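You operate a simulated robot arm through the tools that you are given. There is no shell and no other tool. Be economical: measure what you need, move in short steps, check, and stop when the job is done.

The job below is to be done with a simulated two-armed robot. You get a single attempt, and the scene is never put back.

Task
Close the lab bench door. Press the yellow button to switch it off. Take the blue ladle and leave it on the top of the small packs bench. Open the lab bench drawer, take the 0.25 mm small sieve from the grey mat and leave it in the inside of the lab bench drawer, then shut the drawer. Fetch the small dish marked "4" from the top of the small packs bench and set it on the top of the lab bench. Put the red tin on the top of the small packs bench away on the top of the filling table. Put the steel spout that says "Flour" from the top of the small packs bench on the top of the carton table. Take the white brush from the top of the small packs bench and put it on the top of the lab bench. Put the mill screen from the top of the small packs bench on the lower shelf of the packing table. Put the short yellow filter on the lower shelf of the filling table. Any order will do. Set down upright: red tin, steel spout, mill screen.

Only the result counts: the job must be done as asked and must still hold three seconds after the hand-in. Knocking over, shifting, dropping, spilling or breaking anything else fails it.

Robot
Two 6-joint arms with two-finger grippers on one trunk, on a base that drives. Base frame: it is fixed to the floor where the robot stands at the start and does not move with it; the origin is under the middle of the robot, x ahead of it, y to its left, z up. Units: mm, degrees, N and s.
The left shoulder is at the start at [60, 143, 843], the right one opposite. With the tool pointing down near the work surface each hand reaches from about 320 to 720 mm from the robot's upright axis, wherever it stands, measured 20 degrees to its own side. Places, roughly: blue ladle (3x4x10 cm) [1200, 400, 900]; inside of the lab bench drawer [600, 1200, 700]; lab bench door [700, 100, 500]; lab bench drawer [500, 1100, 700]; lower shelf of the filling table [-6000, 2900, 200]; lower shelf of the packing table [-4800, 3800, 200]; mill screen [-1250, 4500, 750]; red tin [-1500, 3750, 750]; short yellow filter (7x7x18 cm) [-4600, 3900, 900]; small dish [-1000, 2750, 750]; small sieve [0, 1750, 1000]; steel spout [-1250, 3500, 750]; top of the carton table [-5000, 1400, 800]; top of the filling table [-6000, 3000, 800]; top of the lab bench [600, 1300, 900]; top of the small packs bench [-1000, 3400, 800]; white brush (7x6x22 cm) [-1600, 4300, 800]; yellow button [600, 900, 900]. Payload 2.45 kg a hand.
The tool frame of a hand sits at the grasp point between the pads (the TCP): z along the fingers, y along the line on which they close. The tips reach 26 mm beyond it. The gripper opens to 96 mm. The gripper's body begins 69 mm behind the TCP.
Orientation is that of the tool frame in the base frame, as a unit quaternion [x, y, z, w]. With the fingers straight down and closing along the base's y, the tool's x points along the base's -x, its y along +y and its z along -z.

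Tools
- The arms move only by the tool apply_moves. It takes "left_increments", "right_increments" or both (then of equal length, played together; a hand with none holds still); each is one flat list of numbers, 7 for each row, row after row: the turn, a rotation vector about the tool's x, y, z in degrees, then the shift along the tool's x, y, z in mm, then the gripper command, from -1 (shut) to 1 (fully open), values between in proportion. In form: [rx, ry, rz, tx, ty, tz, gripper, rx, ry, rz, tx, ty, tz, gripper, ...]. A call has 1 to 12 rows; each row is the pose to reach, as a shift and turn from the pose commanded when the call began, along the tool's axes at that moment. Each row takes 0.2 s and may step no farther than 50 mm and 8.6 degrees from the row before; otherwise, or with a gripper value out of range, the whole call is refused. Where a pose cannot be reached the arm comes as near as it can. A force on the tool above 40 N (or 10 N above the force at the start of the call, whichever is more), or a blocked arm, ends the call early, and 0.2 s more pass. The fingers move at their own pace and stop on an object; they squeeze with about 44 N. The grip force told is the motor's: it shows also when the fingers shut on nothing. Time passes only in rows, and 0.2 s behind the last, so rows that repeat a pose let the fingers close. It gives the time, the measured TCP pose, the force on the tool (base axes), the opening and the grip force at its end, in the units of the frame above (readings bear some noise), with the torque about the TCP (base axes, N m) and any sound that the robot's microphone picked up.
- Cameras (640 x 400 px; columns grow to the right, rows downward): "scene" is now at [119.4, 50, 1448.8]; the picture's right is [0.63, -0.77, -0.00], its down [-0.58, -0.48, -0.66] and it looks along [0.51, 0.42, -0.76] (base axes); focal length 252 px, centre (320, 200). "left" rides on the left gripper at [82, -3, -98] in its tool frame; the picture's right is [0.04, 1.00, 0.00], its down [-0.73, 0.03, -0.68] and it looks along [-0.68, 0.03, 0.73] (tool axes); focal length 256 px, centre (320, 200). "right" rides on the right gripper at [82, 3, -98] in its tool frame; the picture's right is [-0.04, 1.00, 0.00], its down [-0.73, -0.03, -0.68] and it looks along [-0.68, -0.03, 0.73] (tool axes); focal length 256 px, centre (320, 200). There is no depth. A picture from a camera that has moved, and an enlarged one, comes with that camera's place and axes in the base frame and with its lens.
- camera(camera): a new picture of that camera. The clock stands still meanwhile.
- lift_body(by): slides the trunk up (or, below 0, down) by that many mm; the arms and the scene camera ride with it, the base frame stays. It gives what a move gives, with no picture.
- steer(legs): drives the robot by 1 to 6 legs, each [ahead, turn to the left] in mm and degrees, along the robot's own axes; the way and the turn of a leg run together, so that a leg with both is an arc; at most 1500 mm and 180 degrees a leg. The arms and the cameras ride along, it lands a little off, and it stops where it bumps. It gives what a move gives.
- turn_head(pan, tilt): turns the head with the scene camera to pan (to the left, within 86 degrees either way) and tilt (down, from -29 to 69), counted from straight ahead of the robot. It gives what a move gives.
- zoom(camera, box): a new picture of the part [left, top, right, bottom] of that camera's present view, enlarged. The clock stands still meanwhile.
- hand_in(): hands the job in; it is judged then, once.

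Work in short steps. Places have to be worked out from the pictures, the camera data and where the tool is seen: move nearer, look again, correct. Check each grasp and each placing, and mend what went wrong. You have 525 turns and 310 pictures in all, those below and enlarged ones among them. Open the grippers and draw the arms clear of the work before you hand the job in, unless the task says otherwise.

The tools are called after "Request:" by a JSON object that holds its "method" and its "body". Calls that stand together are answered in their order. apply_moves: Moves the arms, as the interface text tells. Its arguments: {"type":"object","properties":{"left_increments":{"type":"array"},"right_increments":{"type":"array"}},"required":[]} The other tools are called the same way: lift_body (by) slides the trunk up or down; steer (legs) drives the base; turn_head (pan, tilt) turns the head that bears the scene camera; camera (camera) takes a picture; zoom (camera, box) takes an enlarged picture of a part of a camera's view; hand_in () hands the job in.

At the start:

```text
t: 0.0
left_ee_pos: [337.8, 466.3, 1186.7]
left_tcp_rot: [-0.002, 1.0, 0.001, 0.0]
left_contact_force: [0.3, -0.1, 0.5]
left_wrist_torque: [0.01, -0.01, 0.03]
left_width: 96.3
left_grip_force: 0.0
right_ee_pos: [304.5, 20.1, 1244.3]
right_tcp_rot: [-0.001, 1.0, 0.0, 0.0]
right_contact_force: [-0.3, 0.9, -0.9]
right_wrist_torque: [0.04, -0.01, 0.04]
right_width: 96.0
right_grip_force: 0.0
trunk travel left (down, up): [-468.0, 122.0]
robot x, y, heading: [2.5, -1.7, 0.0]
head pan, tilt: [39.4, 49.0]
```

scene: 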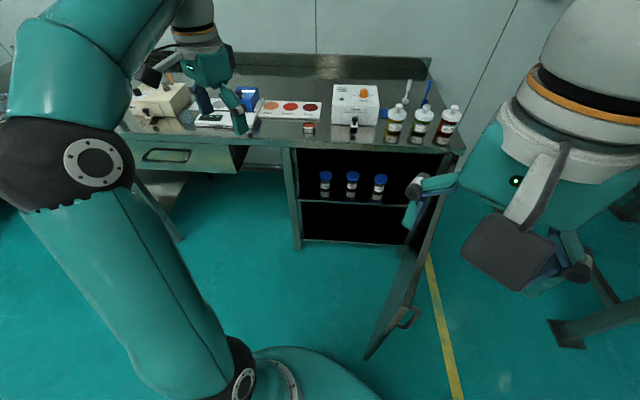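
right: 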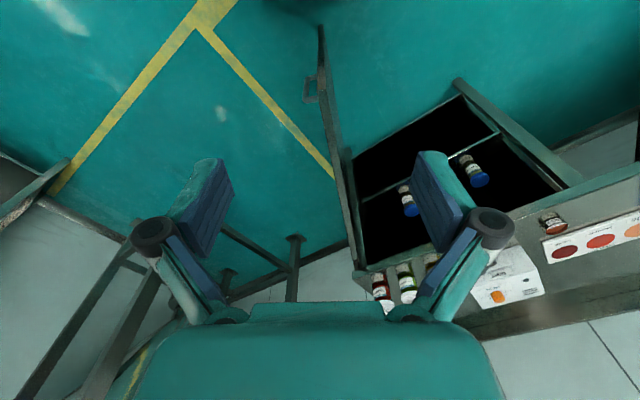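
left: 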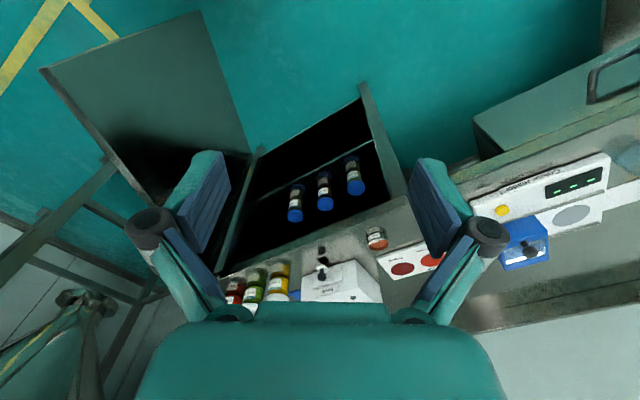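

The bench front seems to run obliquely (about 35° to the robot). I look around first to map the door, button and ladle.

Request:
{"method": "zoom", "body": {"camera": "scene", "box": [260, 60, 480, 380]}}

Request:
{"method": "zoom", "body": {"camera": "scene", "box": [100, 40, 480, 240]}}

```text
1.25 times, centred on (370, 220) of scene
camera zoom: at [119.4, 50.0, 1448.8], right [0.63, -0.77, 0.0], down [-0.58, -0.48, -0.66], along [0.51, 0.42, -0.76], focal length 315 px, centre (258, 175)
```

zoom: 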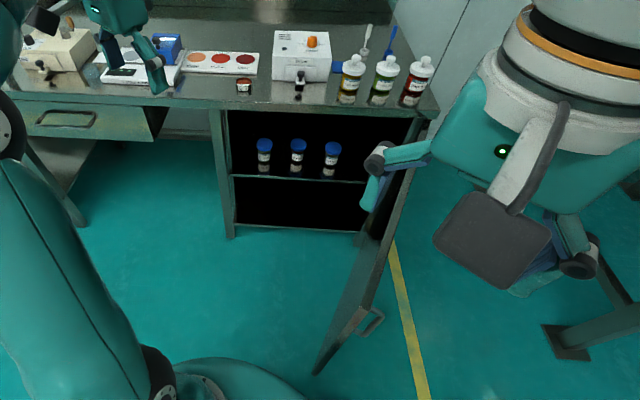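

```text
1.68 times, centred on (290, 140) of scene
camera zoom: at [119.4, 50.0, 1448.8], right [0.63, -0.77, 0.0], down [-0.58, -0.48, -0.66], along [0.51, 0.42, -0.76], focal length 424 px, centre (370, 301)
```

zoom: 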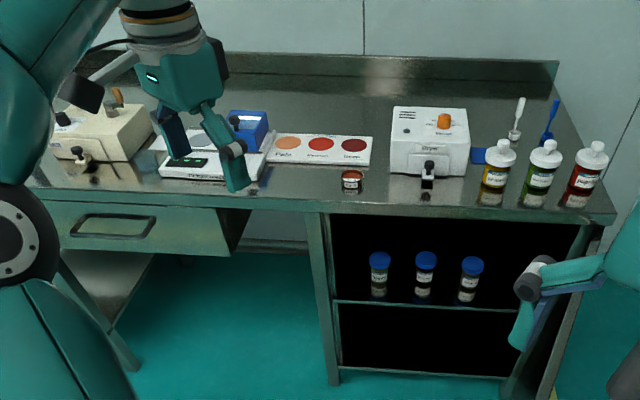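

The door's free edge stands at about (404, 25), z 150–835, hinge near (1000, 125), so it must be swung toward +y by about 62°. I bring the shut right hand down outside it, on the −y side.

Request:
{"method": "apply_moves", "body": {"right_increments": [0, 0, 0, -16, -14, 40, -1, 0, 0, 0, -32, -28, 80, -1, 0, 0, 0, -48, -42, 120, -1, 0, 0, 0, -64, -56, 160, -1, 0, 0, 0, -80, -70, 200, -1, 0, 0, 0, -96, -84, 240, -1, 0, 0, 0, -112, -98, 280, -1, 0, 0, 0, -128, -112, 320, -1, 0, 0, 0, -144, -126, 360, -1, 0, 0, 0, -160, -140, 400, -1, 0, 0, 0, -176, -150, 440, -1, 0, 0, 0, -190, -150, 480, -1]}}

Request:
{"method": "camera", "body": {"camera": "scene"}}

Request:
{"method": "camera", "body": {"camera": "right"}}

```text
t: 2.6
left_ee_pos: [337.7, 466.3, 1188.3]
left_tcp_rot: [-0.002, 1.0, 0.0, -0.001]
left_contact_force: [1.0, -0.3, 0.0]
left_wrist_torque: [-0.02, 0.0, 0.0]
left_width: 96.1
left_grip_force: 0.0
right_ee_pos: [493.9, -128.9, 761.9]
right_tcp_rot: [-0.001, 1.0, 0.001, 0.0]
right_contact_force: [-0.2, -0.5, 0.2]
right_wrist_torque: [0.02, 0.01, 0.02]
right_width: 0.2
right_grip_force: 28.6
trunk travel left (down, up): [-468.0, 122.0]
robot x, y, heading: [-1.0, 2.2, 0.1]
head pan, tilt: [39.4, 49.0]
```

```text
304 pictures are left
camera scene: at [120.7, 49.9, 1448.7], right [0.63, -0.77, 0.0], down [-0.58, -0.48, -0.66], along [0.51, 0.42, -0.76], focal length 252 px, centre (320, 200)
```

scene: 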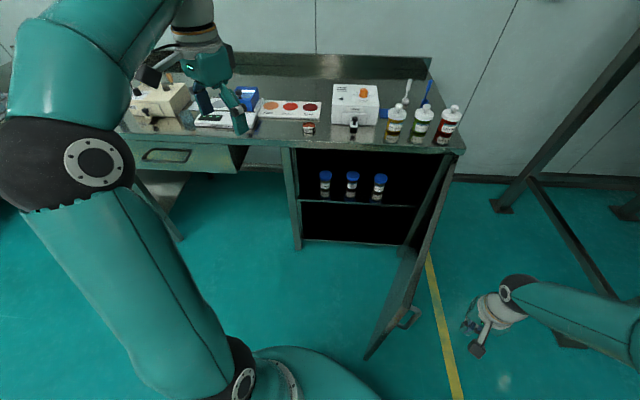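

```text
303 pictures are left
camera right: at [411.1, -127.4, 860.7], right [0.04, 1.0, 0.0], down [0.73, -0.03, 0.68], along [0.68, -0.02, -0.73], focal length 256 px, centre (320, 200)
```

right: 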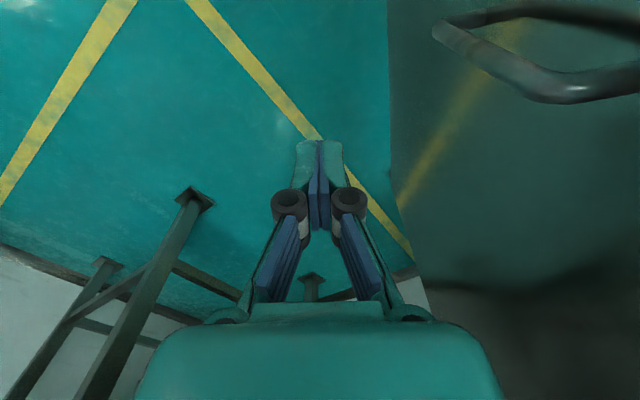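

Handle is near the free edge, so I push on the face about 430 mm from the hinge, following the arc.

Request:
{"method": "apply_moves", "body": {"right_increments": [0, 0, 0, -36, 29, 0, -1, 0, 0, 0, -66, 59, 0, -1, 0, 0, 0, -85, 99, 0, -1, 0, 0, 0, -85, 144, 0, -1, 0, 0, 0, -83, 179, 0, -1, 0, 0, 0, -79, 219, 0, -1, 0, 0, 0, -76, 266, 0, -1, 0, 0, 0, -81, 304, 0, -1, 0, 0, 0, -86, 341, 0, -1, 0, 0, 0, -93, 378, 0, -1]}}

Request:
{"method": "camera", "body": {"camera": "scene"}}

```text
t: 4.6
left_ee_pos: [338.3, 465.4, 1185.3]
left_tcp_rot: [-0.002, 1.0, 0.0, 0.0]
left_contact_force: [0.4, -0.3, -0.6]
left_wrist_torque: [0.0, -0.02, 0.02]
left_width: 96.0
left_grip_force: 0.1
right_ee_pos: [607.3, 101.4, 759.2]
right_tcp_rot: [0.069, 0.998, 0.009, -0.01]
right_contact_force: [1.0, 0.1, -0.4]
right_wrist_torque: [-0.03, 0.0, -0.05]
right_width: 0.1
right_grip_force: 28.1
right hand out of reach, approached as far as the arm can: row 8, 9
trunk travel left (down, up): [-468.0, 122.0]
robot x, y, heading: [0.1, 0.4, 0.2]
head pan, tilt: [39.4, 49.0]
stopped in row 9 (right hand): the arm was blocked; the commanded pose is now the measured one
```

```text
302 pictures are left
camera scene: at [119.9, 49.0, 1445.7], right [0.63, -0.77, 0.0], down [-0.58, -0.48, -0.66], along [0.51, 0.42, -0.75], focal length 252 px, centre (320, 200)
```

scene: 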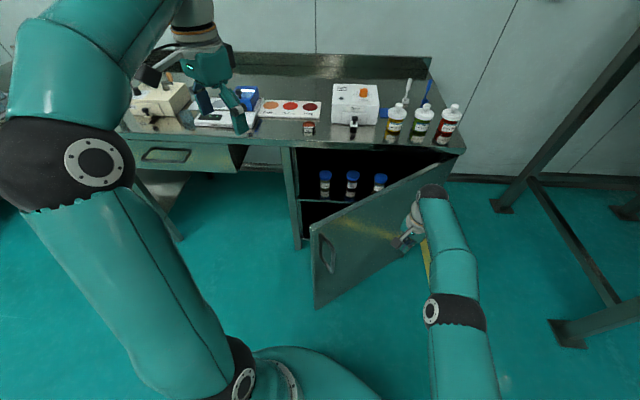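

The door swung to about 158°, ahead of the hand. I draw the hand back, then arc the base toward the bench.

Request:
{"method": "apply_moves", "body": {"right_increments": [0, 0, 0, 20, -40, 0, -1, 0, 0, 0, 40, -80, 0, -1, 0, 0, 0, 60, -120, 0, -1, 0, 0, 0, 85, -160, 0, -1]}}

Request:
{"method": "steer", "body": {"legs": [[200, 37]]}}

Request:
{"method": "turn_head", "body": {"pan": 0, "tilt": 45}}

Request:
{"method": "camera", "body": {"camera": "scene"}}

```text
t: 5.6
left_ee_pos: [336.4, 465.7, 1187.5]
left_tcp_rot: [-0.002, 1.0, 0.0, 0.0]
left_contact_force: [0.8, 0.7, 0.3]
left_wrist_torque: [-0.01, 0.01, 0.02]
left_width: 96.1
left_grip_force: 0.1
right_ee_pos: [499.0, -44.4, 761.0]
right_tcp_rot: [0.066, 0.998, 0.009, -0.01]
right_contact_force: [-0.9, 0.3, 0.4]
right_wrist_torque: [0.0, -0.01, 0.0]
right_width: 0.0
right_grip_force: 28.4
trunk travel left (down, up): [-468.0, 122.0]
robot x, y, heading: [0.3, -2.5, 0.3]
head pan, tilt: [39.4, 49.0]
```

```text
t: 8.0
left_ee_pos: [176.0, 638.6, 1188.4]
left_tcp_rot: [-0.319, 0.948, 0.001, 0.0]
left_contact_force: [-0.9, 0.2, 0.1]
left_wrist_torque: [0.0, -0.02, 0.03]
left_width: 95.9
left_grip_force: 0.0
right_ee_pos: [612.4, 327.6, 761.0]
right_tcp_rot: [-0.253, 0.967, 0.004, -0.012]
right_contact_force: [-0.1, 0.2, 0.5]
right_wrist_torque: [0.05, 0.01, 0.03]
right_width: 0.0
right_grip_force: 28.3
trunk travel left (down, up): [-468.0, 122.0]
robot x, y, heading: [199.4, 45.0, 36.6]
head pan, tilt: [39.4, 49.0]
```

```text
t: 9.0
left_ee_pos: [176.3, 638.7, 1189.1]
left_tcp_rot: [-0.319, 0.948, 0.0, -0.001]
left_contact_force: [0.3, 0.5, -0.1]
left_wrist_torque: [0.02, 0.05, 0.0]
left_width: 95.8
left_grip_force: 0.1
right_ee_pos: [612.5, 327.8, 759.8]
right_tcp_rot: [-0.253, 0.967, 0.005, -0.012]
right_contact_force: [-0.4, -0.4, 0.2]
right_wrist_torque: [0.02, 0.0, -0.01]
right_width: 0.0
right_grip_force: 29.0
trunk travel left (down, up): [-468.0, 122.0]
robot x, y, heading: [200.9, 44.2, 36.6]
head pan, tilt: [0.0, 45.0]
```

```text
301 pictures are left
camera scene: at [313.8, 130.0, 1454.3], right [0.6, -0.8, 0.0], down [-0.57, -0.42, -0.71], along [0.57, 0.42, -0.71], focal length 252 px, centre (320, 200)
```

scene: 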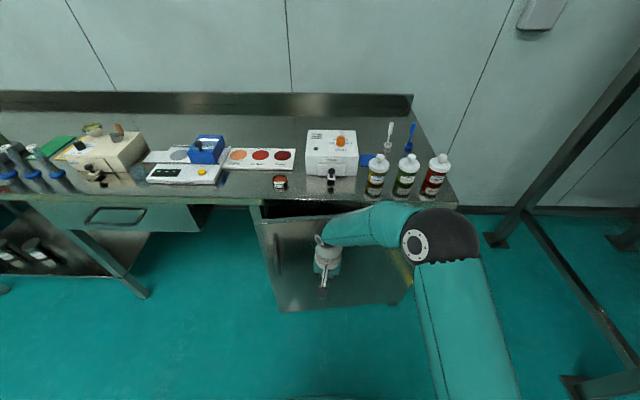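

Door is nearly closed; push on to its final position with the force stop as guard.

Request:
{"method": "apply_moves", "body": {"right_increments": [0, 0, 0, -31, 11, 0, -1, 0, 0, 0, -62, 22, 0, -1, 0, 0, 0, -93, 33, 0, -1, 0, 0, 0, -115, 41, 0, -1, 0, 0, 0, -135, 48, 0, -1, 0, 0, 0, -150, 53, 0, -1, 0, 0, 0, -165, 58, 0, -1]}}

Request:
{"method": "camera", "body": {"camera": "scene"}}

```text
t: 10.6
left_ee_pos: [176.5, 637.8, 1189.4]
left_tcp_rot: [-0.319, 0.948, 0.0, -0.001]
left_contact_force: [-0.9, 0.1, -0.4]
left_wrist_torque: [0.0, 0.01, 0.02]
left_width: 96.2
left_grip_force: 0.1
right_ee_pos: [710.7, 439.7, 757.1]
right_tcp_rot: [-0.255, 0.967, 0.004, -0.013]
right_contact_force: [-0.8, 0.3, 0.1]
right_wrist_torque: [-0.02, -0.02, 0.02]
right_width: 0.3
right_grip_force: 28.4
right hand out of reach, approached as far as the arm can: row 6, 7
trunk travel left (down, up): [-468.0, 122.0]
robot x, y, heading: [201.0, 44.5, 36.5]
head pan, tilt: [0.0, 45.0]
```

```text
300 pictures are left
camera scene: at [313.9, 130.5, 1454.3], right [0.6, -0.8, 0.0], down [-0.57, -0.42, -0.71], along [0.57, 0.42, -0.71], focal length 252 px, centre (320, 200)
```

scene: 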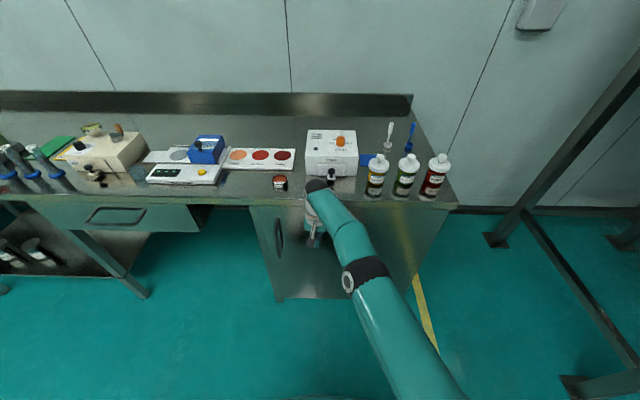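

Request:
{"method": "zoom", "body": {"camera": "scene", "box": [230, 180, 470, 310]}}

Request:
{"method": "camera", "body": {"camera": "right"}}

```text
2.67 times, centred on (350, 245) of scene
camera zoom: at [313.9, 130.5, 1454.3], right [0.6, -0.8, 0.0], down [-0.57, -0.42, -0.71], along [0.57, 0.42, -0.71], focal length 672 px, centre (240, 80)
```

zoom: 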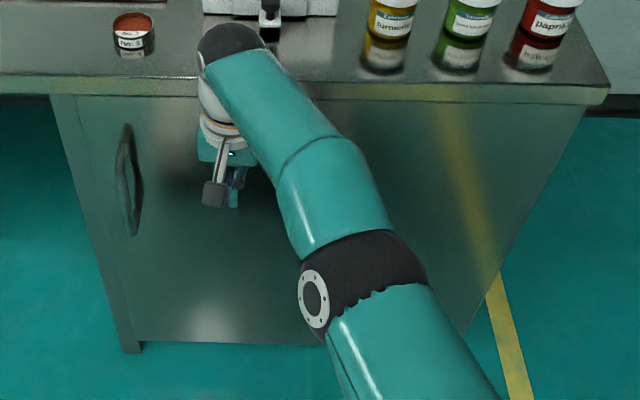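

```text
298 pictures are left
camera right: at [640.3, 400.9, 858.3], right [-0.46, 0.89, 0.01], down [0.67, 0.33, 0.66], along [0.58, 0.31, -0.75], focal length 256 px, centre (320, 200)
```

right: 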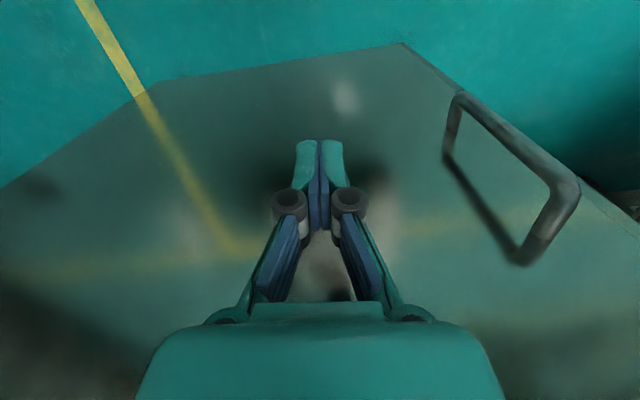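

Looks closed; I nudge forward slightly to confirm it is fully shut by contact.

Request:
{"method": "steer", "body": {"legs": [[30, 0]]}}

Request:
{"method": "camera", "body": {"camera": "right"}}

```text
t: 11.5
left_ee_pos: [197.4, 652.4, 1188.8]
left_tcp_rot: [-0.318, 0.948, -0.001, -0.001]
left_contact_force: [0.4, 0.4, 1.0]
left_wrist_torque: [-0.02, 0.01, 0.0]
left_width: 96.3
left_grip_force: 0.0
right_ee_pos: [726.1, 450.1, 761.1]
right_tcp_rot: [-0.254, 0.967, -0.003, -0.022]
right_contact_force: [-2.6, -4.9, -0.2]
right_wrist_torque: [0.49, -0.38, -0.04]
right_width: 0.1
right_grip_force: 28.2
trunk travel left (down, up): [-468.0, 122.0]
robot x, y, heading: [218.7, 59.8, 36.6]
head pan, tilt: [0.0, 45.0]
stopped in leg 1: the force on the tool passed its limit at 122 N (the readings are from after the stop); the commanded pose is now the measured one
```

```text
297 pictures are left
camera right: at [657.0, 413.3, 862.4], right [-0.46, 0.89, 0.0], down [0.68, 0.35, 0.65], along [0.57, 0.3, -0.76], focal length 256 px, centre (320, 200)
```

right: 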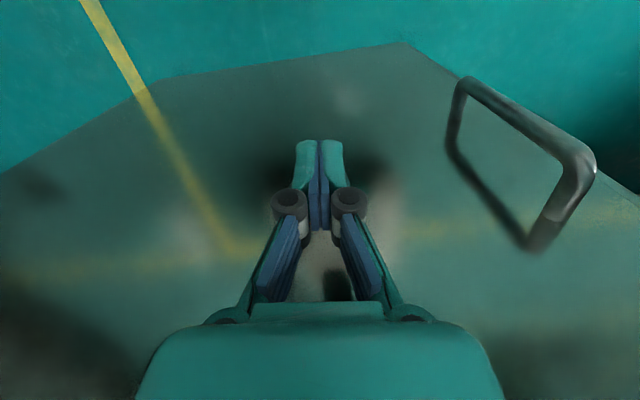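

Door is firmly shut (stop at 122 N). I back the right hand off, raise it, then look at the ladle.

Request:
{"method": "apply_moves", "body": {"right_increments": [0, 0, 0, 45, 0, 0, -1, 0, 0, 0, 90, 0, 0, -1, 0, 0, 0, 130, 0, -15, -1, 0, 0, 0, 140, 0, -60, -1, 0, 0, 0, 145, 0, -105, 0, 0, 0, 0, 145, 0, -150, 1, 0, 0, 0, 145, 0, -195, 1, 0, 0, 0, 145, 0, -240, 1, 0, 0, 0, 145, 0, -285, 1, 0, 0, 0, 145, 0, -330, 1]}}

Request:
{"method": "zoom", "body": {"camera": "scene", "box": [290, 100, 470, 212]}}

```text
t: 13.7
left_ee_pos: [197.8, 654.5, 1188.4]
left_tcp_rot: [-0.319, 0.948, -0.001, -0.001]
left_contact_force: [-0.1, 0.1, 0.1]
left_wrist_torque: [-0.03, 0.0, 0.0]
left_width: 96.0
left_grip_force: 0.0
right_ee_pos: [614.8, 383.1, 1095.5]
right_tcp_rot: [-0.255, 0.967, -0.004, -0.023]
right_contact_force: [0.9, 0.9, -0.1]
right_wrist_torque: [-0.02, 0.0, -0.04]
right_width: 95.8
right_grip_force: 0.1
trunk travel left (down, up): [-468.0, 122.0]
robot x, y, heading: [221.0, 60.8, 36.7]
head pan, tilt: [0.0, 45.0]
```

```text
3.56 times, centred on (380, 156) of scene
camera zoom: at [333.4, 145.2, 1454.3], right [0.6, -0.8, 0.0], down [-0.57, -0.42, -0.71], along [0.57, 0.42, -0.71], focal length 896 px, centre (107, 356)
```

zoom: 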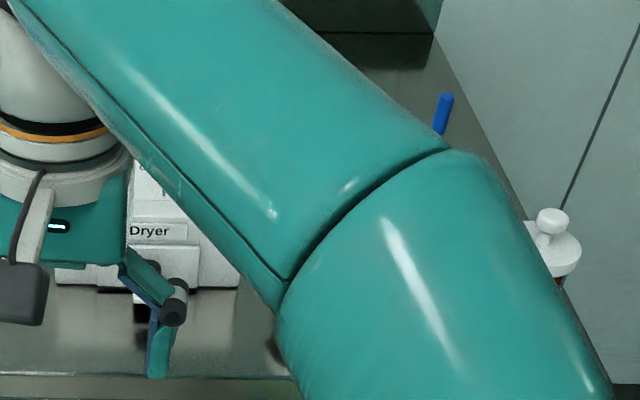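

The arm hides the ladle. I raise the trunk, and shift the base right and nearer to the bench.

Request:
{"method": "lift_body", "body": {"by": 100}}

Request:
{"method": "steer", "body": {"legs": [[0, -19], [310, 0], [0, 19]]}}

Request:
{"method": "turn_head", "body": {"pan": -20, "tilt": 50}}

Request:
{"method": "camera", "body": {"camera": "scene"}}

Request:
{"method": "camera", "body": {"camera": "right"}}

```text
t: 15.1
left_ee_pos: [197.7, 652.9, 1289.3]
left_tcp_rot: [-0.318, 0.948, -0.001, -0.001]
left_contact_force: [-0.6, -0.1, 0.3]
left_wrist_torque: [0.01, 0.03, 0.01]
left_width: 96.0
left_grip_force: 0.1
right_ee_pos: [615.3, 382.1, 1195.4]
right_tcp_rot: [-0.255, 0.967, -0.002, -0.021]
right_contact_force: [0.6, 0.0, 0.6]
right_wrist_torque: [-0.04, 0.01, 0.01]
right_width: 95.8
right_grip_force: 0.1
trunk travel left (down, up): [-568.0, 22.0]
robot x, y, heading: [223.2, 61.6, 36.6]
head pan, tilt: [0.0, 45.0]
```

```text
t: 19.4
left_ee_pos: [487.2, 747.4, 1288.6]
left_tcp_rot: [-0.32, 0.948, -0.001, -0.001]
left_contact_force: [0.5, -1.2, 0.0]
left_wrist_torque: [0.0, -0.02, 0.01]
left_width: 95.9
left_grip_force: 0.1
right_ee_pos: [905.1, 479.1, 1196.3]
right_tcp_rot: [-0.256, 0.966, -0.002, -0.021]
right_contact_force: [0.0, -0.4, -0.6]
right_wrist_torque: [0.0, 0.05, 0.01]
right_width: 96.0
right_grip_force: 0.1
trunk travel left (down, up): [-568.0, 22.0]
robot x, y, heading: [520.7, 142.4, 37.0]
head pan, tilt: [0.0, 45.0]
```

```text
t: 20.3
left_ee_pos: [487.7, 746.1, 1288.6]
left_tcp_rot: [-0.32, 0.947, -0.002, -0.002]
left_contact_force: [0.2, -0.2, 0.2]
left_wrist_torque: [0.02, 0.03, -0.01]
left_width: 96.0
left_grip_force: 0.0
right_ee_pos: [906.4, 477.9, 1196.1]
right_tcp_rot: [-0.256, 0.966, -0.002, -0.024]
right_contact_force: [-0.1, 0.0, 0.0]
right_wrist_torque: [0.06, 0.03, 0.01]
right_width: 96.0
right_grip_force: 0.0
trunk travel left (down, up): [-568.0, 22.0]
robot x, y, heading: [520.4, 141.9, 36.9]
head pan, tilt: [-20.0, 50.0]
```

```text
295 pictures are left
camera scene: at [643.8, 200.7, 1547.4], right [0.29, -0.96, 0.0], down [-0.73, -0.22, -0.64], along [0.61, 0.19, -0.77], focal length 252 px, centre (320, 200)
```

scene: 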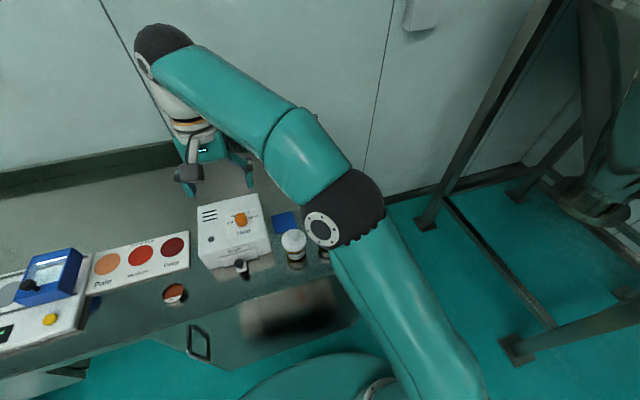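

```text
294 pictures are left
camera right: at [838.6, 440.2, 1298.8], right [-0.46, 0.89, 0.01], down [0.68, 0.35, 0.65], along [0.57, 0.3, -0.76], focal length 256 px, centre (320, 200)
```

right: 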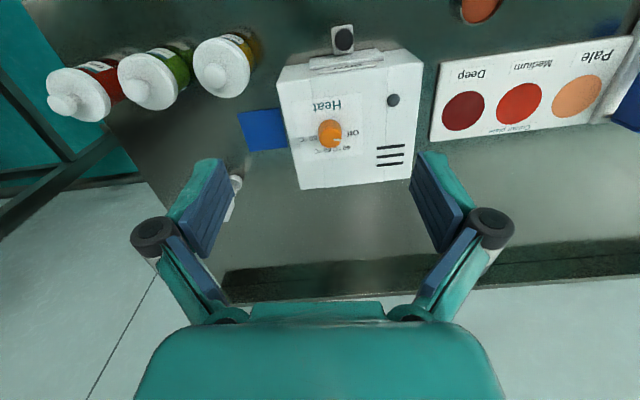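

The ladle is just outside the right finger. I shift the right hand 250 mm to its right, straightening its tilt and yaw.

Request:
{"method": "apply_moves", "body": {"right_increments": [0, -1, -2, 0, -45, 0, 1, 0, -2, -4, 0, -90, 0, 1, 0, -2.7, -6, 0, -135, 0, 1, 0, -2.7, -7, 0, -180, 0, 1, 0, -2.7, -7, 0, -220, 0, 1, 0, -2.7, -7, 0, -250, 0, 1]}}

Request:
{"method": "camera", "body": {"camera": "right"}}

Request:
{"method": "camera", "body": {"camera": "scene"}}

```text
t: 21.7
left_ee_pos: [488.1, 746.8, 1288.5]
left_tcp_rot: [-0.32, 0.947, -0.002, -0.002]
left_contact_force: [0.5, 0.3, -0.8]
left_wrist_torque: [0.01, 0.0, 0.0]
left_width: 96.0
left_grip_force: 0.1
right_ee_pos: [1029.7, 260.1, 1196.3]
right_tcp_rot: [-0.315, 0.949, 0.005, 0.001]
right_contact_force: [-0.1, 0.0, -0.2]
right_wrist_torque: [0.0, 0.01, 0.0]
right_width: 96.1
right_grip_force: 0.1
trunk travel left (down, up): [-568.0, 22.0]
robot x, y, heading: [518.4, 143.3, 36.8]
head pan, tilt: [-20.0, 50.0]
```

```text
293 pictures are left
camera right: at [962.5, 211.7, 1294.7], right [-0.57, 0.82, 0.01], down [0.61, 0.41, 0.68], along [0.56, 0.39, -0.73], focal length 256 px, centre (320, 200)
```

right: 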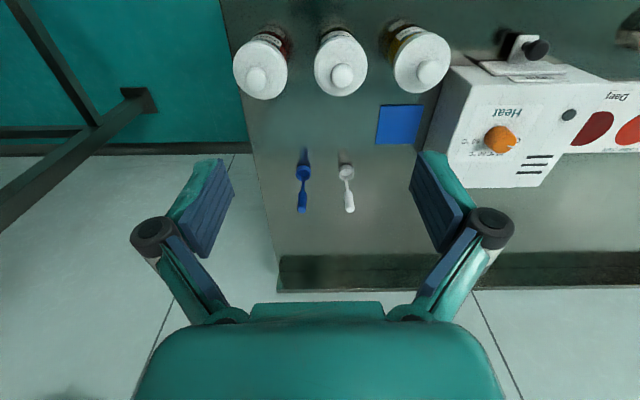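

```text
292 pictures are left
camera scene: at [643.2, 200.7, 1547.5], right [0.29, -0.96, 0.0], down [-0.73, -0.22, -0.64], along [0.62, 0.19, -0.77], focal length 252 px, centre (320, 200)
```

scene: 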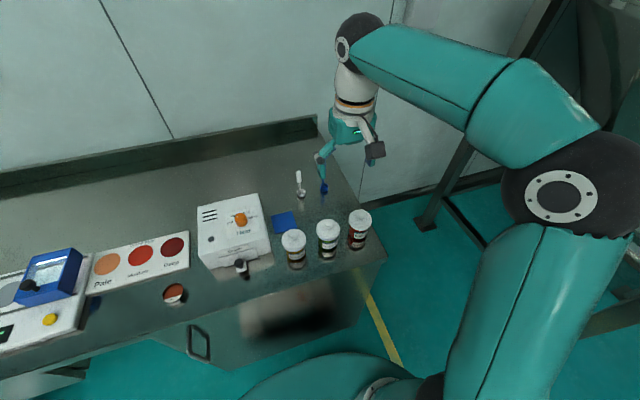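

Blue ladle stands with its handle up at about (1220, 355), top z≈1000. I drive 80 mm nearer and bring the half-open hand over it.

Request:
{"method": "steer", "body": {"legs": [[80, 0]]}}

Request:
{"method": "apply_moves", "body": {"right_increments": [0, 0, 0, -30, -10, 20, 0, 0, 0, 0, -60, -20, 50, 0, 0, 0, 0, -90, -30, 80, 0, 0, 0, 0, -120, -35, 110, 0]}}

Request:
{"method": "camera", "body": {"camera": "right"}}

```text
t: 22.7
left_ee_pos: [554.3, 795.8, 1288.3]
left_tcp_rot: [-0.32, 0.948, -0.001, -0.002]
left_contact_force: [0.2, 1.0, -1.3]
left_wrist_torque: [0.0, 0.06, -0.02]
left_width: 95.9
left_grip_force: 0.0
right_ee_pos: [1094.3, 309.8, 1196.2]
right_tcp_rot: [-0.315, 0.949, 0.004, 0.0]
right_contact_force: [0.1, 0.3, -0.7]
right_wrist_torque: [-0.04, 0.06, 0.04]
right_width: 96.0
right_grip_force: 0.0
trunk travel left (down, up): [-568.0, 22.0]
robot x, y, heading: [583.9, 190.8, 36.9]
head pan, tilt: [-20.0, 50.0]
```

```text
t: 23.7
left_ee_pos: [553.3, 796.4, 1288.2]
left_tcp_rot: [-0.32, 0.947, -0.002, -0.003]
left_contact_force: [0.4, -1.2, 0.3]
left_wrist_torque: [-0.01, 0.05, 0.01]
left_width: 96.0
left_grip_force: 0.2
right_ee_pos: [1211.8, 355.8, 1087.4]
right_tcp_rot: [-0.315, 0.949, 0.004, 0.0]
right_contact_force: [0.6, 0.1, -0.8]
right_wrist_torque: [0.0, 0.06, -0.04]
right_width: 47.8
right_grip_force: 0.1
trunk travel left (down, up): [-568.0, 22.0]
robot x, y, heading: [583.8, 189.9, 36.9]
head pan, tilt: [-20.0, 50.0]
```

```text
291 pictures are left
camera right: at [1143.9, 306.9, 1186.2], right [-0.56, 0.83, 0.01], down [0.61, 0.41, 0.68], along [0.56, 0.39, -0.73], focal length 256 px, centre (320, 200)
```

right: 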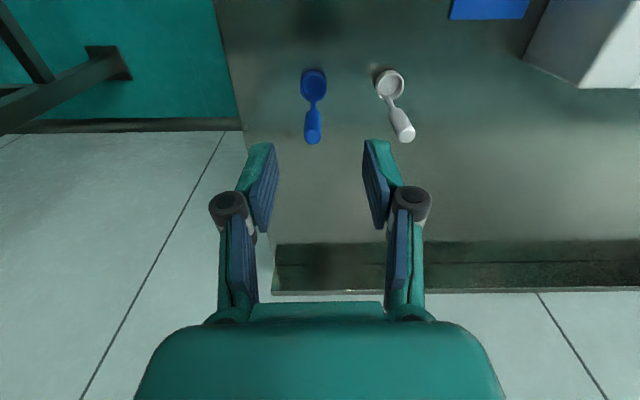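

Handle is about 18 mm farther and 6 mm to the right. I correct and descend to z≈968.

Request:
{"method": "apply_moves", "body": {"right_increments": [0, 0, 0, -18, -6, 20, 0, 0, 0, 0, -18, -6, 60, 0, 0, 0, 0, -18, -6, 85, 0]}}

Request:
{"method": "camera", "body": {"camera": "right"}}

```text
t: 24.5
left_ee_pos: [552.2, 795.3, 1289.8]
left_tcp_rot: [-0.319, 0.948, -0.001, -0.001]
left_contact_force: [-0.6, -0.1, 0.0]
left_wrist_torque: [0.01, 0.0, -0.01]
left_width: 95.8
left_grip_force: 0.1
right_ee_pos: [1227.6, 359.7, 1000.6]
right_tcp_rot: [-0.315, 0.949, 0.005, 0.0]
right_contact_force: [-0.4, -1.2, 0.2]
right_wrist_torque: [-0.02, -0.01, 0.03]
right_width: 48.0
right_grip_force: 0.0
trunk travel left (down, up): [-568.0, 22.0]
robot x, y, heading: [584.6, 191.5, 36.7]
head pan, tilt: [-20.0, 50.0]
```

```text
290 pictures are left
camera right: at [1161.4, 312.5, 1099.4], right [-0.56, 0.83, 0.01], down [0.61, 0.41, 0.68], along [0.56, 0.39, -0.73], focal length 256 px, centre (320, 200)
```

right: 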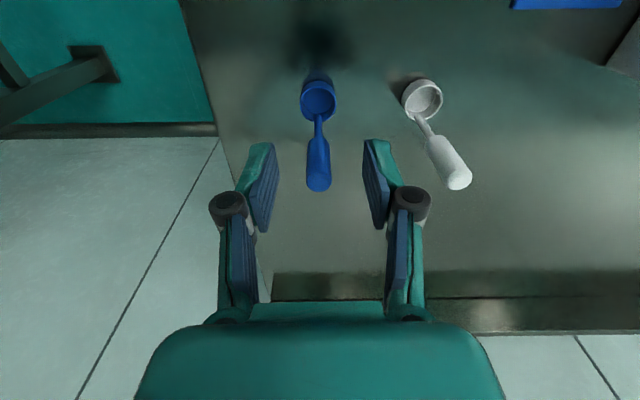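

Handle top sits right at the TCP. Descend 30 mm and close.

Request:
{"method": "apply_moves", "body": {"right_increments": [0, 0, 0, 0, -1, 30, 0, 0, 0, 0, 0, -1, 30, -0.5, 0, 0, 0, 0, -1, 30, -1, 0, 0, 0, 0, -1, 30, -1, 0, 0, 0, 0, -1, 30, -1]}}

Request:
{"method": "camera", "body": {"camera": "right"}}

```text
t: 25.7
left_ee_pos: [552.4, 795.2, 1289.5]
left_tcp_rot: [-0.32, 0.947, -0.002, -0.001]
left_contact_force: [0.2, -0.1, 0.2]
left_wrist_torque: [-0.02, -0.03, -0.01]
left_width: 96.0
left_grip_force: 0.1
right_ee_pos: [1228.7, 359.5, 970.3]
right_tcp_rot: [-0.315, 0.949, 0.005, 0.0]
right_contact_force: [0.7, 0.0, -0.4]
right_wrist_torque: [0.0, 0.01, 0.0]
right_width: 0.0
right_grip_force: 29.3
trunk travel left (down, up): [-568.0, 22.0]
robot x, y, heading: [585.3, 188.7, 37.0]
head pan, tilt: [-20.0, 50.0]
```

```text
289 pictures are left
camera right: at [1161.0, 312.6, 1069.6], right [-0.56, 0.83, 0.01], down [0.61, 0.41, 0.68], along [0.56, 0.39, -0.73], focal length 256 px, centre (320, 200)
```

right: 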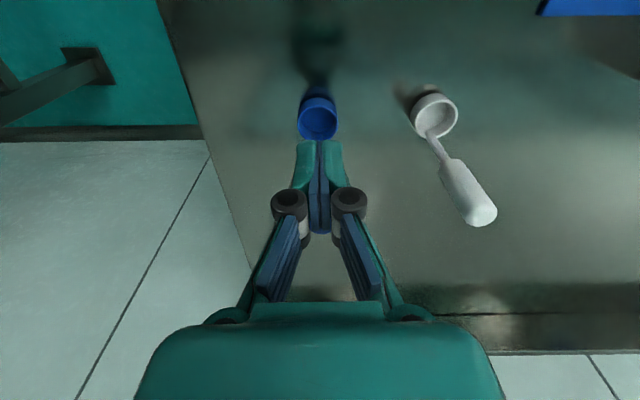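

The fingers shut on nothing: the handle is ~18 mm farther (bench top nearer z≈880). I reopen, move forward, lower slightly and close again.

Request:
{"method": "apply_moves", "body": {"right_increments": [0, 0, 0, 0, 0, 0, 0, 0, 0, 0, 0, 0, 0, 0, 0, 0, 0, 0, 0, 0, 0, 0, 0, 0, -10, 0, 0, 0, 0, 0, 0, -19, 0, 10, 0, 0, 0, 0, -19, 0, 10, -1, 0, 0, 0, -19, 0, 10, -1, 0, 0, 0, -19, 0, 10, -1, 0, 0, 0, -19, 0, 10, -1]}}

Request:
{"method": "camera", "body": {"camera": "right"}}

```text
t: 27.7
left_ee_pos: [551.6, 795.1, 1289.0]
left_tcp_rot: [-0.319, 0.948, -0.002, -0.001]
left_contact_force: [0.6, 0.5, 0.3]
left_wrist_torque: [0.01, 0.0, 0.0]
left_width: 96.1
left_grip_force: 0.0
right_ee_pos: [1244.9, 371.9, 960.8]
right_tcp_rot: [-0.315, 0.949, 0.005, 0.0]
right_contact_force: [0.2, -0.9, 0.1]
right_wrist_torque: [-0.01, 0.04, -0.01]
right_width: 14.5
right_grip_force: 40.9
trunk travel left (down, up): [-568.0, 22.0]
robot x, y, heading: [585.1, 193.7, 36.6]
head pan, tilt: [-20.0, 50.0]
```

```text
288 pictures are left
camera right: at [1176.4, 323.8, 1059.8], right [-0.56, 0.83, 0.01], down [0.61, 0.41, 0.68], along [0.56, 0.39, -0.73], focal length 256 px, centre (320, 200)
```

right: 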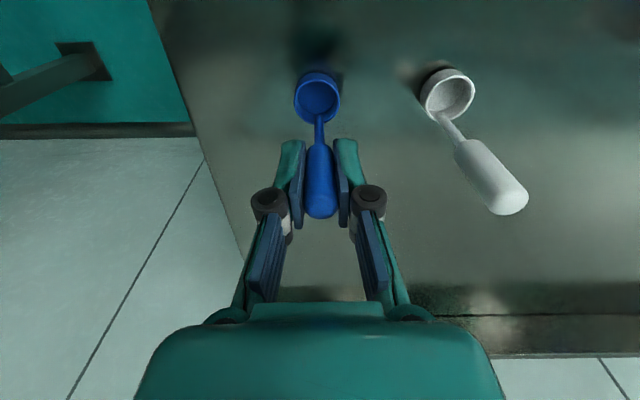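

Ladle gripped (14.5 mm). Lift it and retract toward the robot.

Request:
{"method": "apply_moves", "body": {"right_increments": [0, 0, 0, 0, 0, -40, -1, 0, 0, 0, 0, 0, -85, -1, 0, 0, 0, 0, 0, -130, -1, 0, 0, 0, 0, 0, -175, -1, 0, 0, 0, 0, 0, -220, -1, 0, 0, 0, 40, 0, -240, -1, 0, 0, 0, 80, 0, -240, -1, 0, 0, 0, 120, 0, -240, -1, 0, 0, 0, 160, 0, -240, -1, 0, 0, 0, 200, 0, -240, -1, 0, 0, 0, 240, 0, -240, -1, 0, 0, 0, 280, 0, -240, -1]}}

Request:
{"method": "camera", "body": {"camera": "right"}}

Request:
{"method": "turn_head", "body": {"pan": 35, "tilt": 40}}

Request:
{"method": "camera", "body": {"camera": "scene"}}

```text
t: 30.3
left_ee_pos: [549.9, 794.7, 1290.3]
left_tcp_rot: [-0.32, 0.947, -0.002, 0.0]
left_contact_force: [0.0, 0.5, 0.3]
left_wrist_torque: [0.03, -0.03, 0.01]
left_width: 96.2
left_grip_force: 0.0
right_ee_pos: [1020.1, 199.6, 1199.4]
right_tcp_rot: [-0.315, 0.949, 0.005, 0.002]
right_contact_force: [0.1, -0.2, -1.5]
right_wrist_torque: [0.03, -0.06, 0.03]
right_width: 14.7
right_grip_force: 40.8
right hand out of reach, approached as far as the arm can: row 4, 5, 6
trunk travel left (down, up): [-568.0, 22.0]
robot x, y, heading: [586.1, 192.8, 36.9]
head pan, tilt: [-20.0, 50.0]
```

```text
287 pictures are left
camera right: at [951.5, 152.2, 1299.1], right [-0.57, 0.82, 0.01], down [0.61, 0.41, 0.68], along [0.56, 0.39, -0.73], focal length 256 px, centre (320, 200)
```

right: 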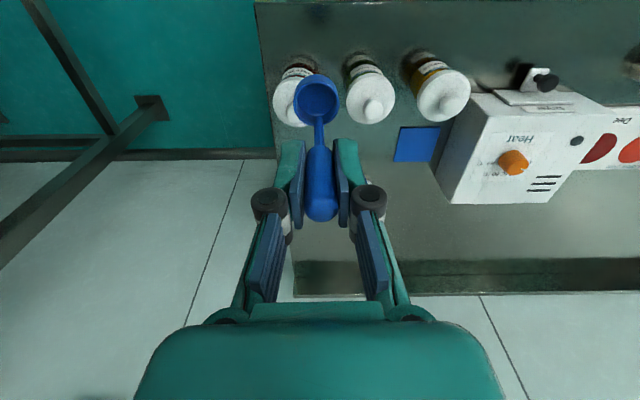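

```text
t: 31.6
left_ee_pos: [551.8, 794.5, 1289.4]
left_tcp_rot: [-0.319, 0.948, -0.001, -0.001]
left_contact_force: [0.2, 0.0, 0.1]
left_wrist_torque: [-0.01, -0.03, 0.03]
left_width: 96.1
left_grip_force: 0.1
right_ee_pos: [1021.0, 201.5, 1200.1]
right_tcp_rot: [-0.315, 0.949, 0.005, 0.0]
right_contact_force: [-0.7, 0.0, 0.3]
right_wrist_torque: [0.02, -0.02, -0.02]
right_width: 14.5
right_grip_force: 40.5
trunk travel left (down, up): [-568.0, 22.0]
robot x, y, heading: [584.8, 191.0, 37.0]
head pan, tilt: [35.0, 40.0]
```

```text
286 pictures are left
camera scene: at [659.9, 307.6, 1561.6], right [0.95, -0.31, 0.0], down [-0.2, -0.61, -0.77], along [0.24, 0.73, -0.64], focal length 252 px, centre (320, 200)
```

scene: 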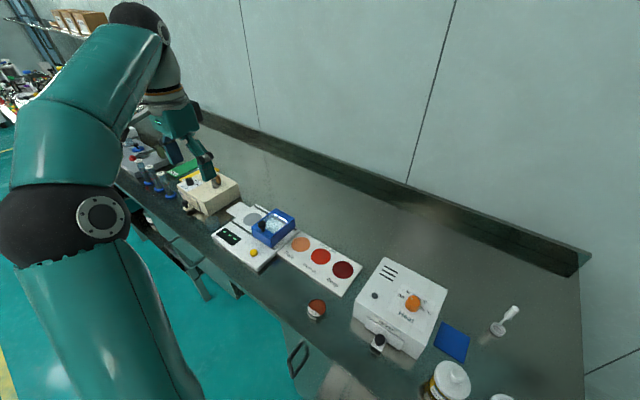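

Now the button: I view it with the left wrist camera.

Request:
{"method": "camera", "body": {"camera": "left"}}

```text
285 pictures are left
camera left: at [489.6, 742.1, 1387.9], right [-0.64, 0.77, 0.0], down [0.57, 0.47, 0.68], along [0.52, 0.43, -0.74], focal length 256 px, centre (320, 200)
```

left: 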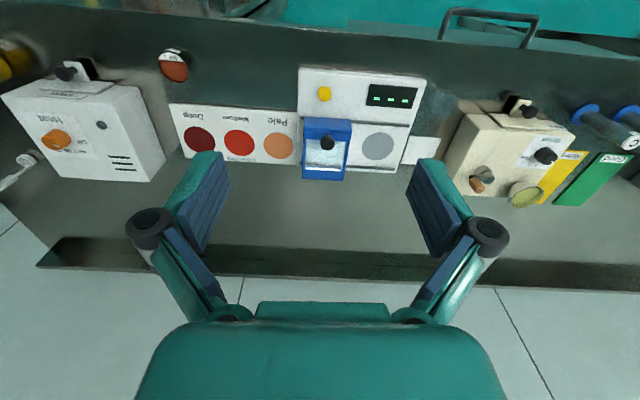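

Triangulated button at about (620, 859, 910). I close the left gripper and bring it above the button.

Request:
{"method": "apply_moves", "body": {"left_increments": [0, 0, 0, -30, 3, 30, -1, 0, 0, 0, -60, 6, 65, -1, 0, 0, 0, -85, 10, 100, -1, 0, 0, 0, -93, 10, 145, -1, 0, 0, 0, -93, 10, 190, -1, 0, 0, 0, -93, 10, 235, -1, 0, 0, 0, -93, 10, 280, -1]}}

Request:
{"method": "camera", "body": {"camera": "left"}}

```text
t: 33.2
left_ee_pos: [619.0, 858.3, 1007.3]
left_tcp_rot: [-0.321, 0.947, -0.001, -0.002]
left_contact_force: [0.0, 0.2, 0.5]
left_wrist_torque: [0.01, 0.01, 0.02]
left_width: 0.0
left_grip_force: 28.5
right_ee_pos: [1021.8, 201.7, 1199.7]
right_tcp_rot: [-0.316, 0.949, 0.004, 0.0]
right_contact_force: [0.2, -0.2, -0.7]
right_wrist_torque: [-0.03, -0.02, 0.0]
right_width: 14.7
right_grip_force: 40.8
trunk travel left (down, up): [-568.0, 22.0]
robot x, y, heading: [589.8, 191.7, 36.8]
head pan, tilt: [35.0, 40.0]
```

```text
284 pictures are left
camera left: at [556.5, 805.5, 1106.5], right [-0.64, 0.77, 0.0], down [0.57, 0.47, 0.68], along [0.52, 0.43, -0.74], focal length 256 px, centre (320, 200)
```

left: 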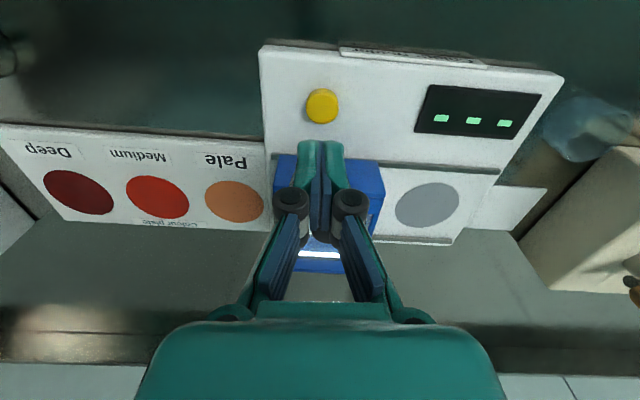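

Aligned with the button. Descend and press gently in small steps.

Request:
{"method": "apply_moves", "body": {"left_increments": [0, 0, 0, 0, 0, 35, -1, 0, 0, 0, 0, 0, 58, -1, 0, 0, 0, 0, 0, 64, -1, 0, 0, 0, 0, 0, 68, -1, 0, 0, 0, 0, 0, 72, -1, 0, 0, 0, 0, 0, 75, -1, 0, 0, 0, 0, 0, 78, -1]}}

Request:
{"method": "camera", "body": {"camera": "left"}}

```text
t: 34.8
left_ee_pos: [619.5, 858.7, 931.9]
left_tcp_rot: [-0.32, 0.948, 0.0, 0.0]
left_contact_force: [0.9, -1.1, 9.3]
left_wrist_torque: [-0.02, -0.01, -0.04]
left_width: 5.8
left_grip_force: 27.9
right_ee_pos: [1019.5, 201.5, 1201.4]
right_tcp_rot: [-0.315, 0.949, 0.006, 0.001]
right_contact_force: [-0.1, -0.3, -0.3]
right_wrist_torque: [0.03, -0.02, 0.03]
right_width: 14.5
right_grip_force: 40.9
trunk travel left (down, up): [-568.0, 22.0]
robot x, y, heading: [583.5, 193.0, 36.9]
head pan, tilt: [35.0, 40.0]
heard: click
```

```text
283 pictures are left
camera left: at [556.9, 804.9, 1030.1], right [-0.64, 0.77, 0.0], down [0.57, 0.47, 0.68], along [0.52, 0.43, -0.73], focal length 256 px, centre (320, 200)
```

left: 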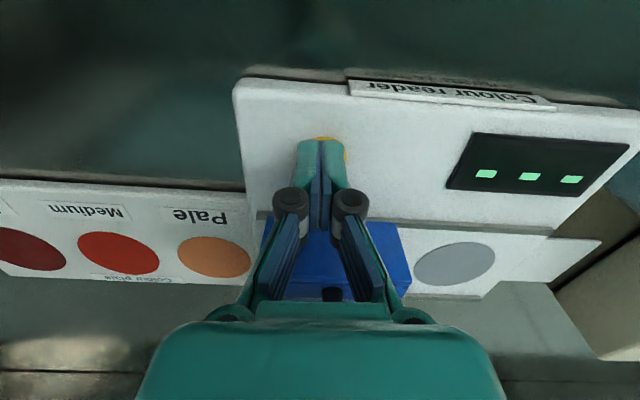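

Click heard. Raise and check the display is off.

Request:
{"method": "apply_moves", "body": {"left_increments": [0, 0, 0, 0, 0, -30, -1, 0, 0, 0, 0, 0, -70, -1, 0, 0, 0, 0, 0, -110, -1, 0, 0, 0, 0, 0, -150, -1]}}

Request:
{"method": "camera", "body": {"camera": "left"}}

```text
t: 35.8
left_ee_pos: [619.2, 856.9, 1079.8]
left_tcp_rot: [-0.32, 0.948, -0.002, -0.001]
left_contact_force: [0.1, -0.1, 0.7]
left_wrist_torque: [-0.01, 0.02, 0.0]
left_width: 0.0
left_grip_force: 29.0
right_ee_pos: [1020.9, 201.8, 1199.8]
right_tcp_rot: [-0.315, 0.949, 0.005, 0.0]
right_contact_force: [-0.3, -0.8, -1.0]
right_wrist_torque: [0.05, -0.01, 0.01]
right_width: 14.9
right_grip_force: 41.3
trunk travel left (down, up): [-568.0, 22.0]
robot x, y, heading: [586.0, 191.3, 36.8]
head pan, tilt: [35.0, 40.0]
```

```text
282 pictures are left
camera left: at [556.7, 803.3, 1178.6], right [-0.64, 0.77, 0.0], down [0.57, 0.47, 0.68], along [0.52, 0.43, -0.74], focal length 256 px, centre (320, 200)
```

left: 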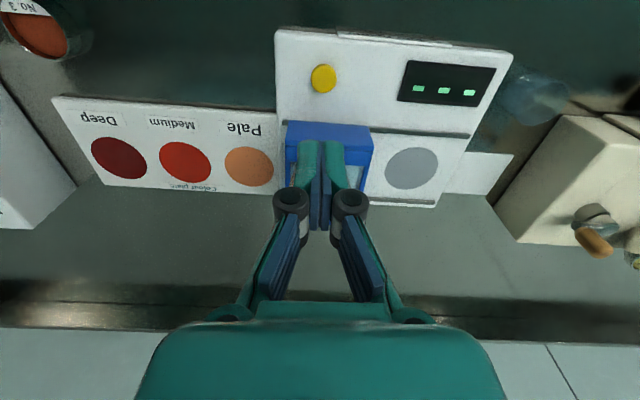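

Request:
{"method": "zoom", "body": {"camera": "left", "box": [270, 20, 520, 150]}}

```text
2.56 times, centred on (395, 85) of left
camera zoom: at [556.7, 803.3, 1178.6], right [-0.64, 0.77, 0.0], down [0.57, 0.47, 0.68], along [0.52, 0.43, -0.74], focal length 655 px, centre (128, 494)
```

zoom: 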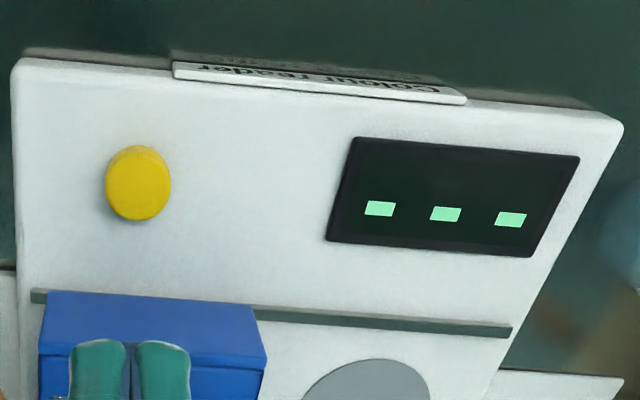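

The display looks the same; I move the left hand aside and compare the button's look from the scene camera with the earlier picture.

Request:
{"method": "apply_moves", "body": {"left_increments": [0, 0, 0, 30, 0, -30, 0, 0, 0, 0, 60, 0, -60, 0, 0, 0, 0, 93, 0, -100, 0, 0, 0, 0, 93, 0, -150, 1, 0, 0, 0, 93, 0, -200, 1]}}

Request:
{"method": "camera", "body": {"camera": "scene"}}

Request:
{"method": "camera", "body": {"camera": "left"}}

```text
refused: row 3 steps farther than a row can; nothing moved
```

```text
280 pictures are left
camera scene: at [659.8, 307.2, 1561.6], right [0.95, -0.31, 0.0], down [-0.2, -0.61, -0.77], along [0.24, 0.73, -0.64], focal length 252 px, centre (320, 200)
```

scene: 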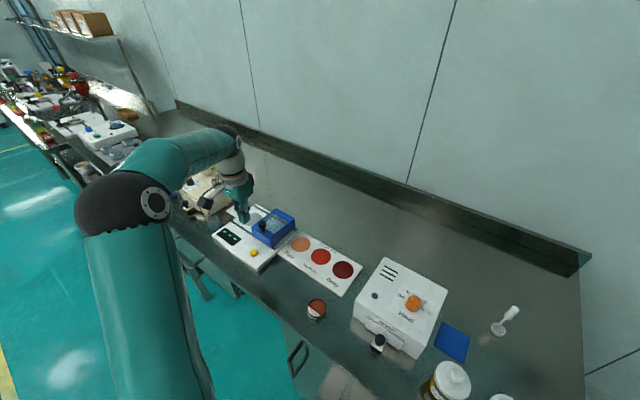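

```text
279 pictures are left
camera left: at [556.7, 803.3, 1178.6], right [-0.64, 0.77, 0.0], down [0.57, 0.47, 0.68], along [0.52, 0.43, -0.74], focal length 256 px, centre (320, 200)
```

left: 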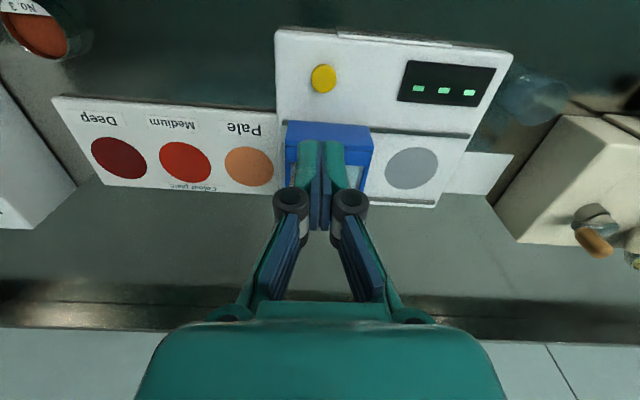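

I take the click as the switch-off. Next the drawer: raise the left hand, back away and shift left along the bench.

Request:
{"method": "apply_moves", "body": {"left_increments": [0, 0, 0, 30, 0, -30, 0, 0, 0, 0, 60, 0, -60, 0, 0, 0, 0, 90, 0, -95, 0, 0, 0, 0, 120, 0, -130, 1, 0, 0, 0, 150, 0, -150, 1]}}

Request:
{"method": "steer", "body": {"legs": [[-350, 0], [0, 90], [550, 0], [0, -90]]}}

Request:
{"method": "turn_head", "body": {"pan": 20, "tilt": 40}}

Request:
{"method": "camera", "body": {"camera": "scene"}}

```text
t: 37.0
left_ee_pos: [499.3, 766.1, 1230.8]
left_tcp_rot: [-0.319, 0.948, -0.002, -0.001]
left_contact_force: [-1.8, -0.2, 0.3]
left_wrist_torque: [0.04, -0.04, -0.01]
left_width: 96.3
left_grip_force: 0.0
right_ee_pos: [1020.7, 200.3, 1200.1]
right_tcp_rot: [-0.315, 0.949, 0.005, 0.001]
right_contact_force: [-0.6, -0.3, -0.6]
right_wrist_torque: [0.03, -0.03, -0.01]
right_width: 14.8
right_grip_force: 40.9
trunk travel left (down, up): [-568.0, 22.0]
robot x, y, heading: [588.4, 191.4, 36.8]
head pan, tilt: [35.0, 40.0]
```

```text
t: 42.7
left_ee_pos: [-279.1, 35.3, 1229.3]
left_tcp_rot: [0.838, -0.546, 0.003, 0.0]
left_contact_force: [-0.6, -1.2, 0.4]
left_wrist_torque: [0.06, -0.04, 0.0]
left_width: 96.1
left_grip_force: 0.1
right_ee_pos: [391.2, 409.1, 1202.1]
right_tcp_rot: [0.835, -0.55, -0.004, 0.002]
right_contact_force: [-1.1, -0.6, -0.3]
right_wrist_torque: [0.05, -0.07, 0.03]
right_width: 14.5
right_grip_force: 40.9
trunk travel left (down, up): [-568.0, 22.0]
robot x, y, heading: [334.7, -1.1, 113.8]
head pan, tilt: [35.0, 40.0]
stopped in leg 2: the robot was blocked; the commanded pose is now the measured one
```

```text
t: 43.5
left_ee_pos: [-275.8, 35.2, 1231.3]
left_tcp_rot: [0.839, -0.545, 0.001, 0.0]
left_contact_force: [-0.3, 0.4, 0.4]
left_wrist_torque: [0.04, -0.05, 0.0]
left_width: 96.2
left_grip_force: 0.1
right_ee_pos: [395.0, 409.4, 1202.0]
right_tcp_rot: [0.835, -0.551, -0.003, 0.002]
right_contact_force: [-0.7, 0.2, -0.8]
right_wrist_torque: [0.05, 0.0, -0.02]
right_width: 14.5
right_grip_force: 40.5
trunk travel left (down, up): [-568.0, 22.0]
robot x, y, heading: [337.3, -4.5, 113.9]
head pan, tilt: [20.0, 40.0]
```

```text
278 pictures are left
camera scene: at [252.6, 113.0, 1561.7], right [0.72, 0.69, 0.0], down [0.45, -0.46, -0.77], along [-0.53, 0.55, -0.64], focal length 252 px, centre (320, 200)
```

scene: 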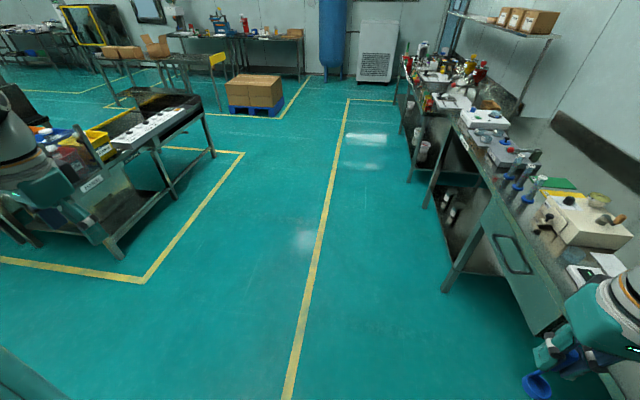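

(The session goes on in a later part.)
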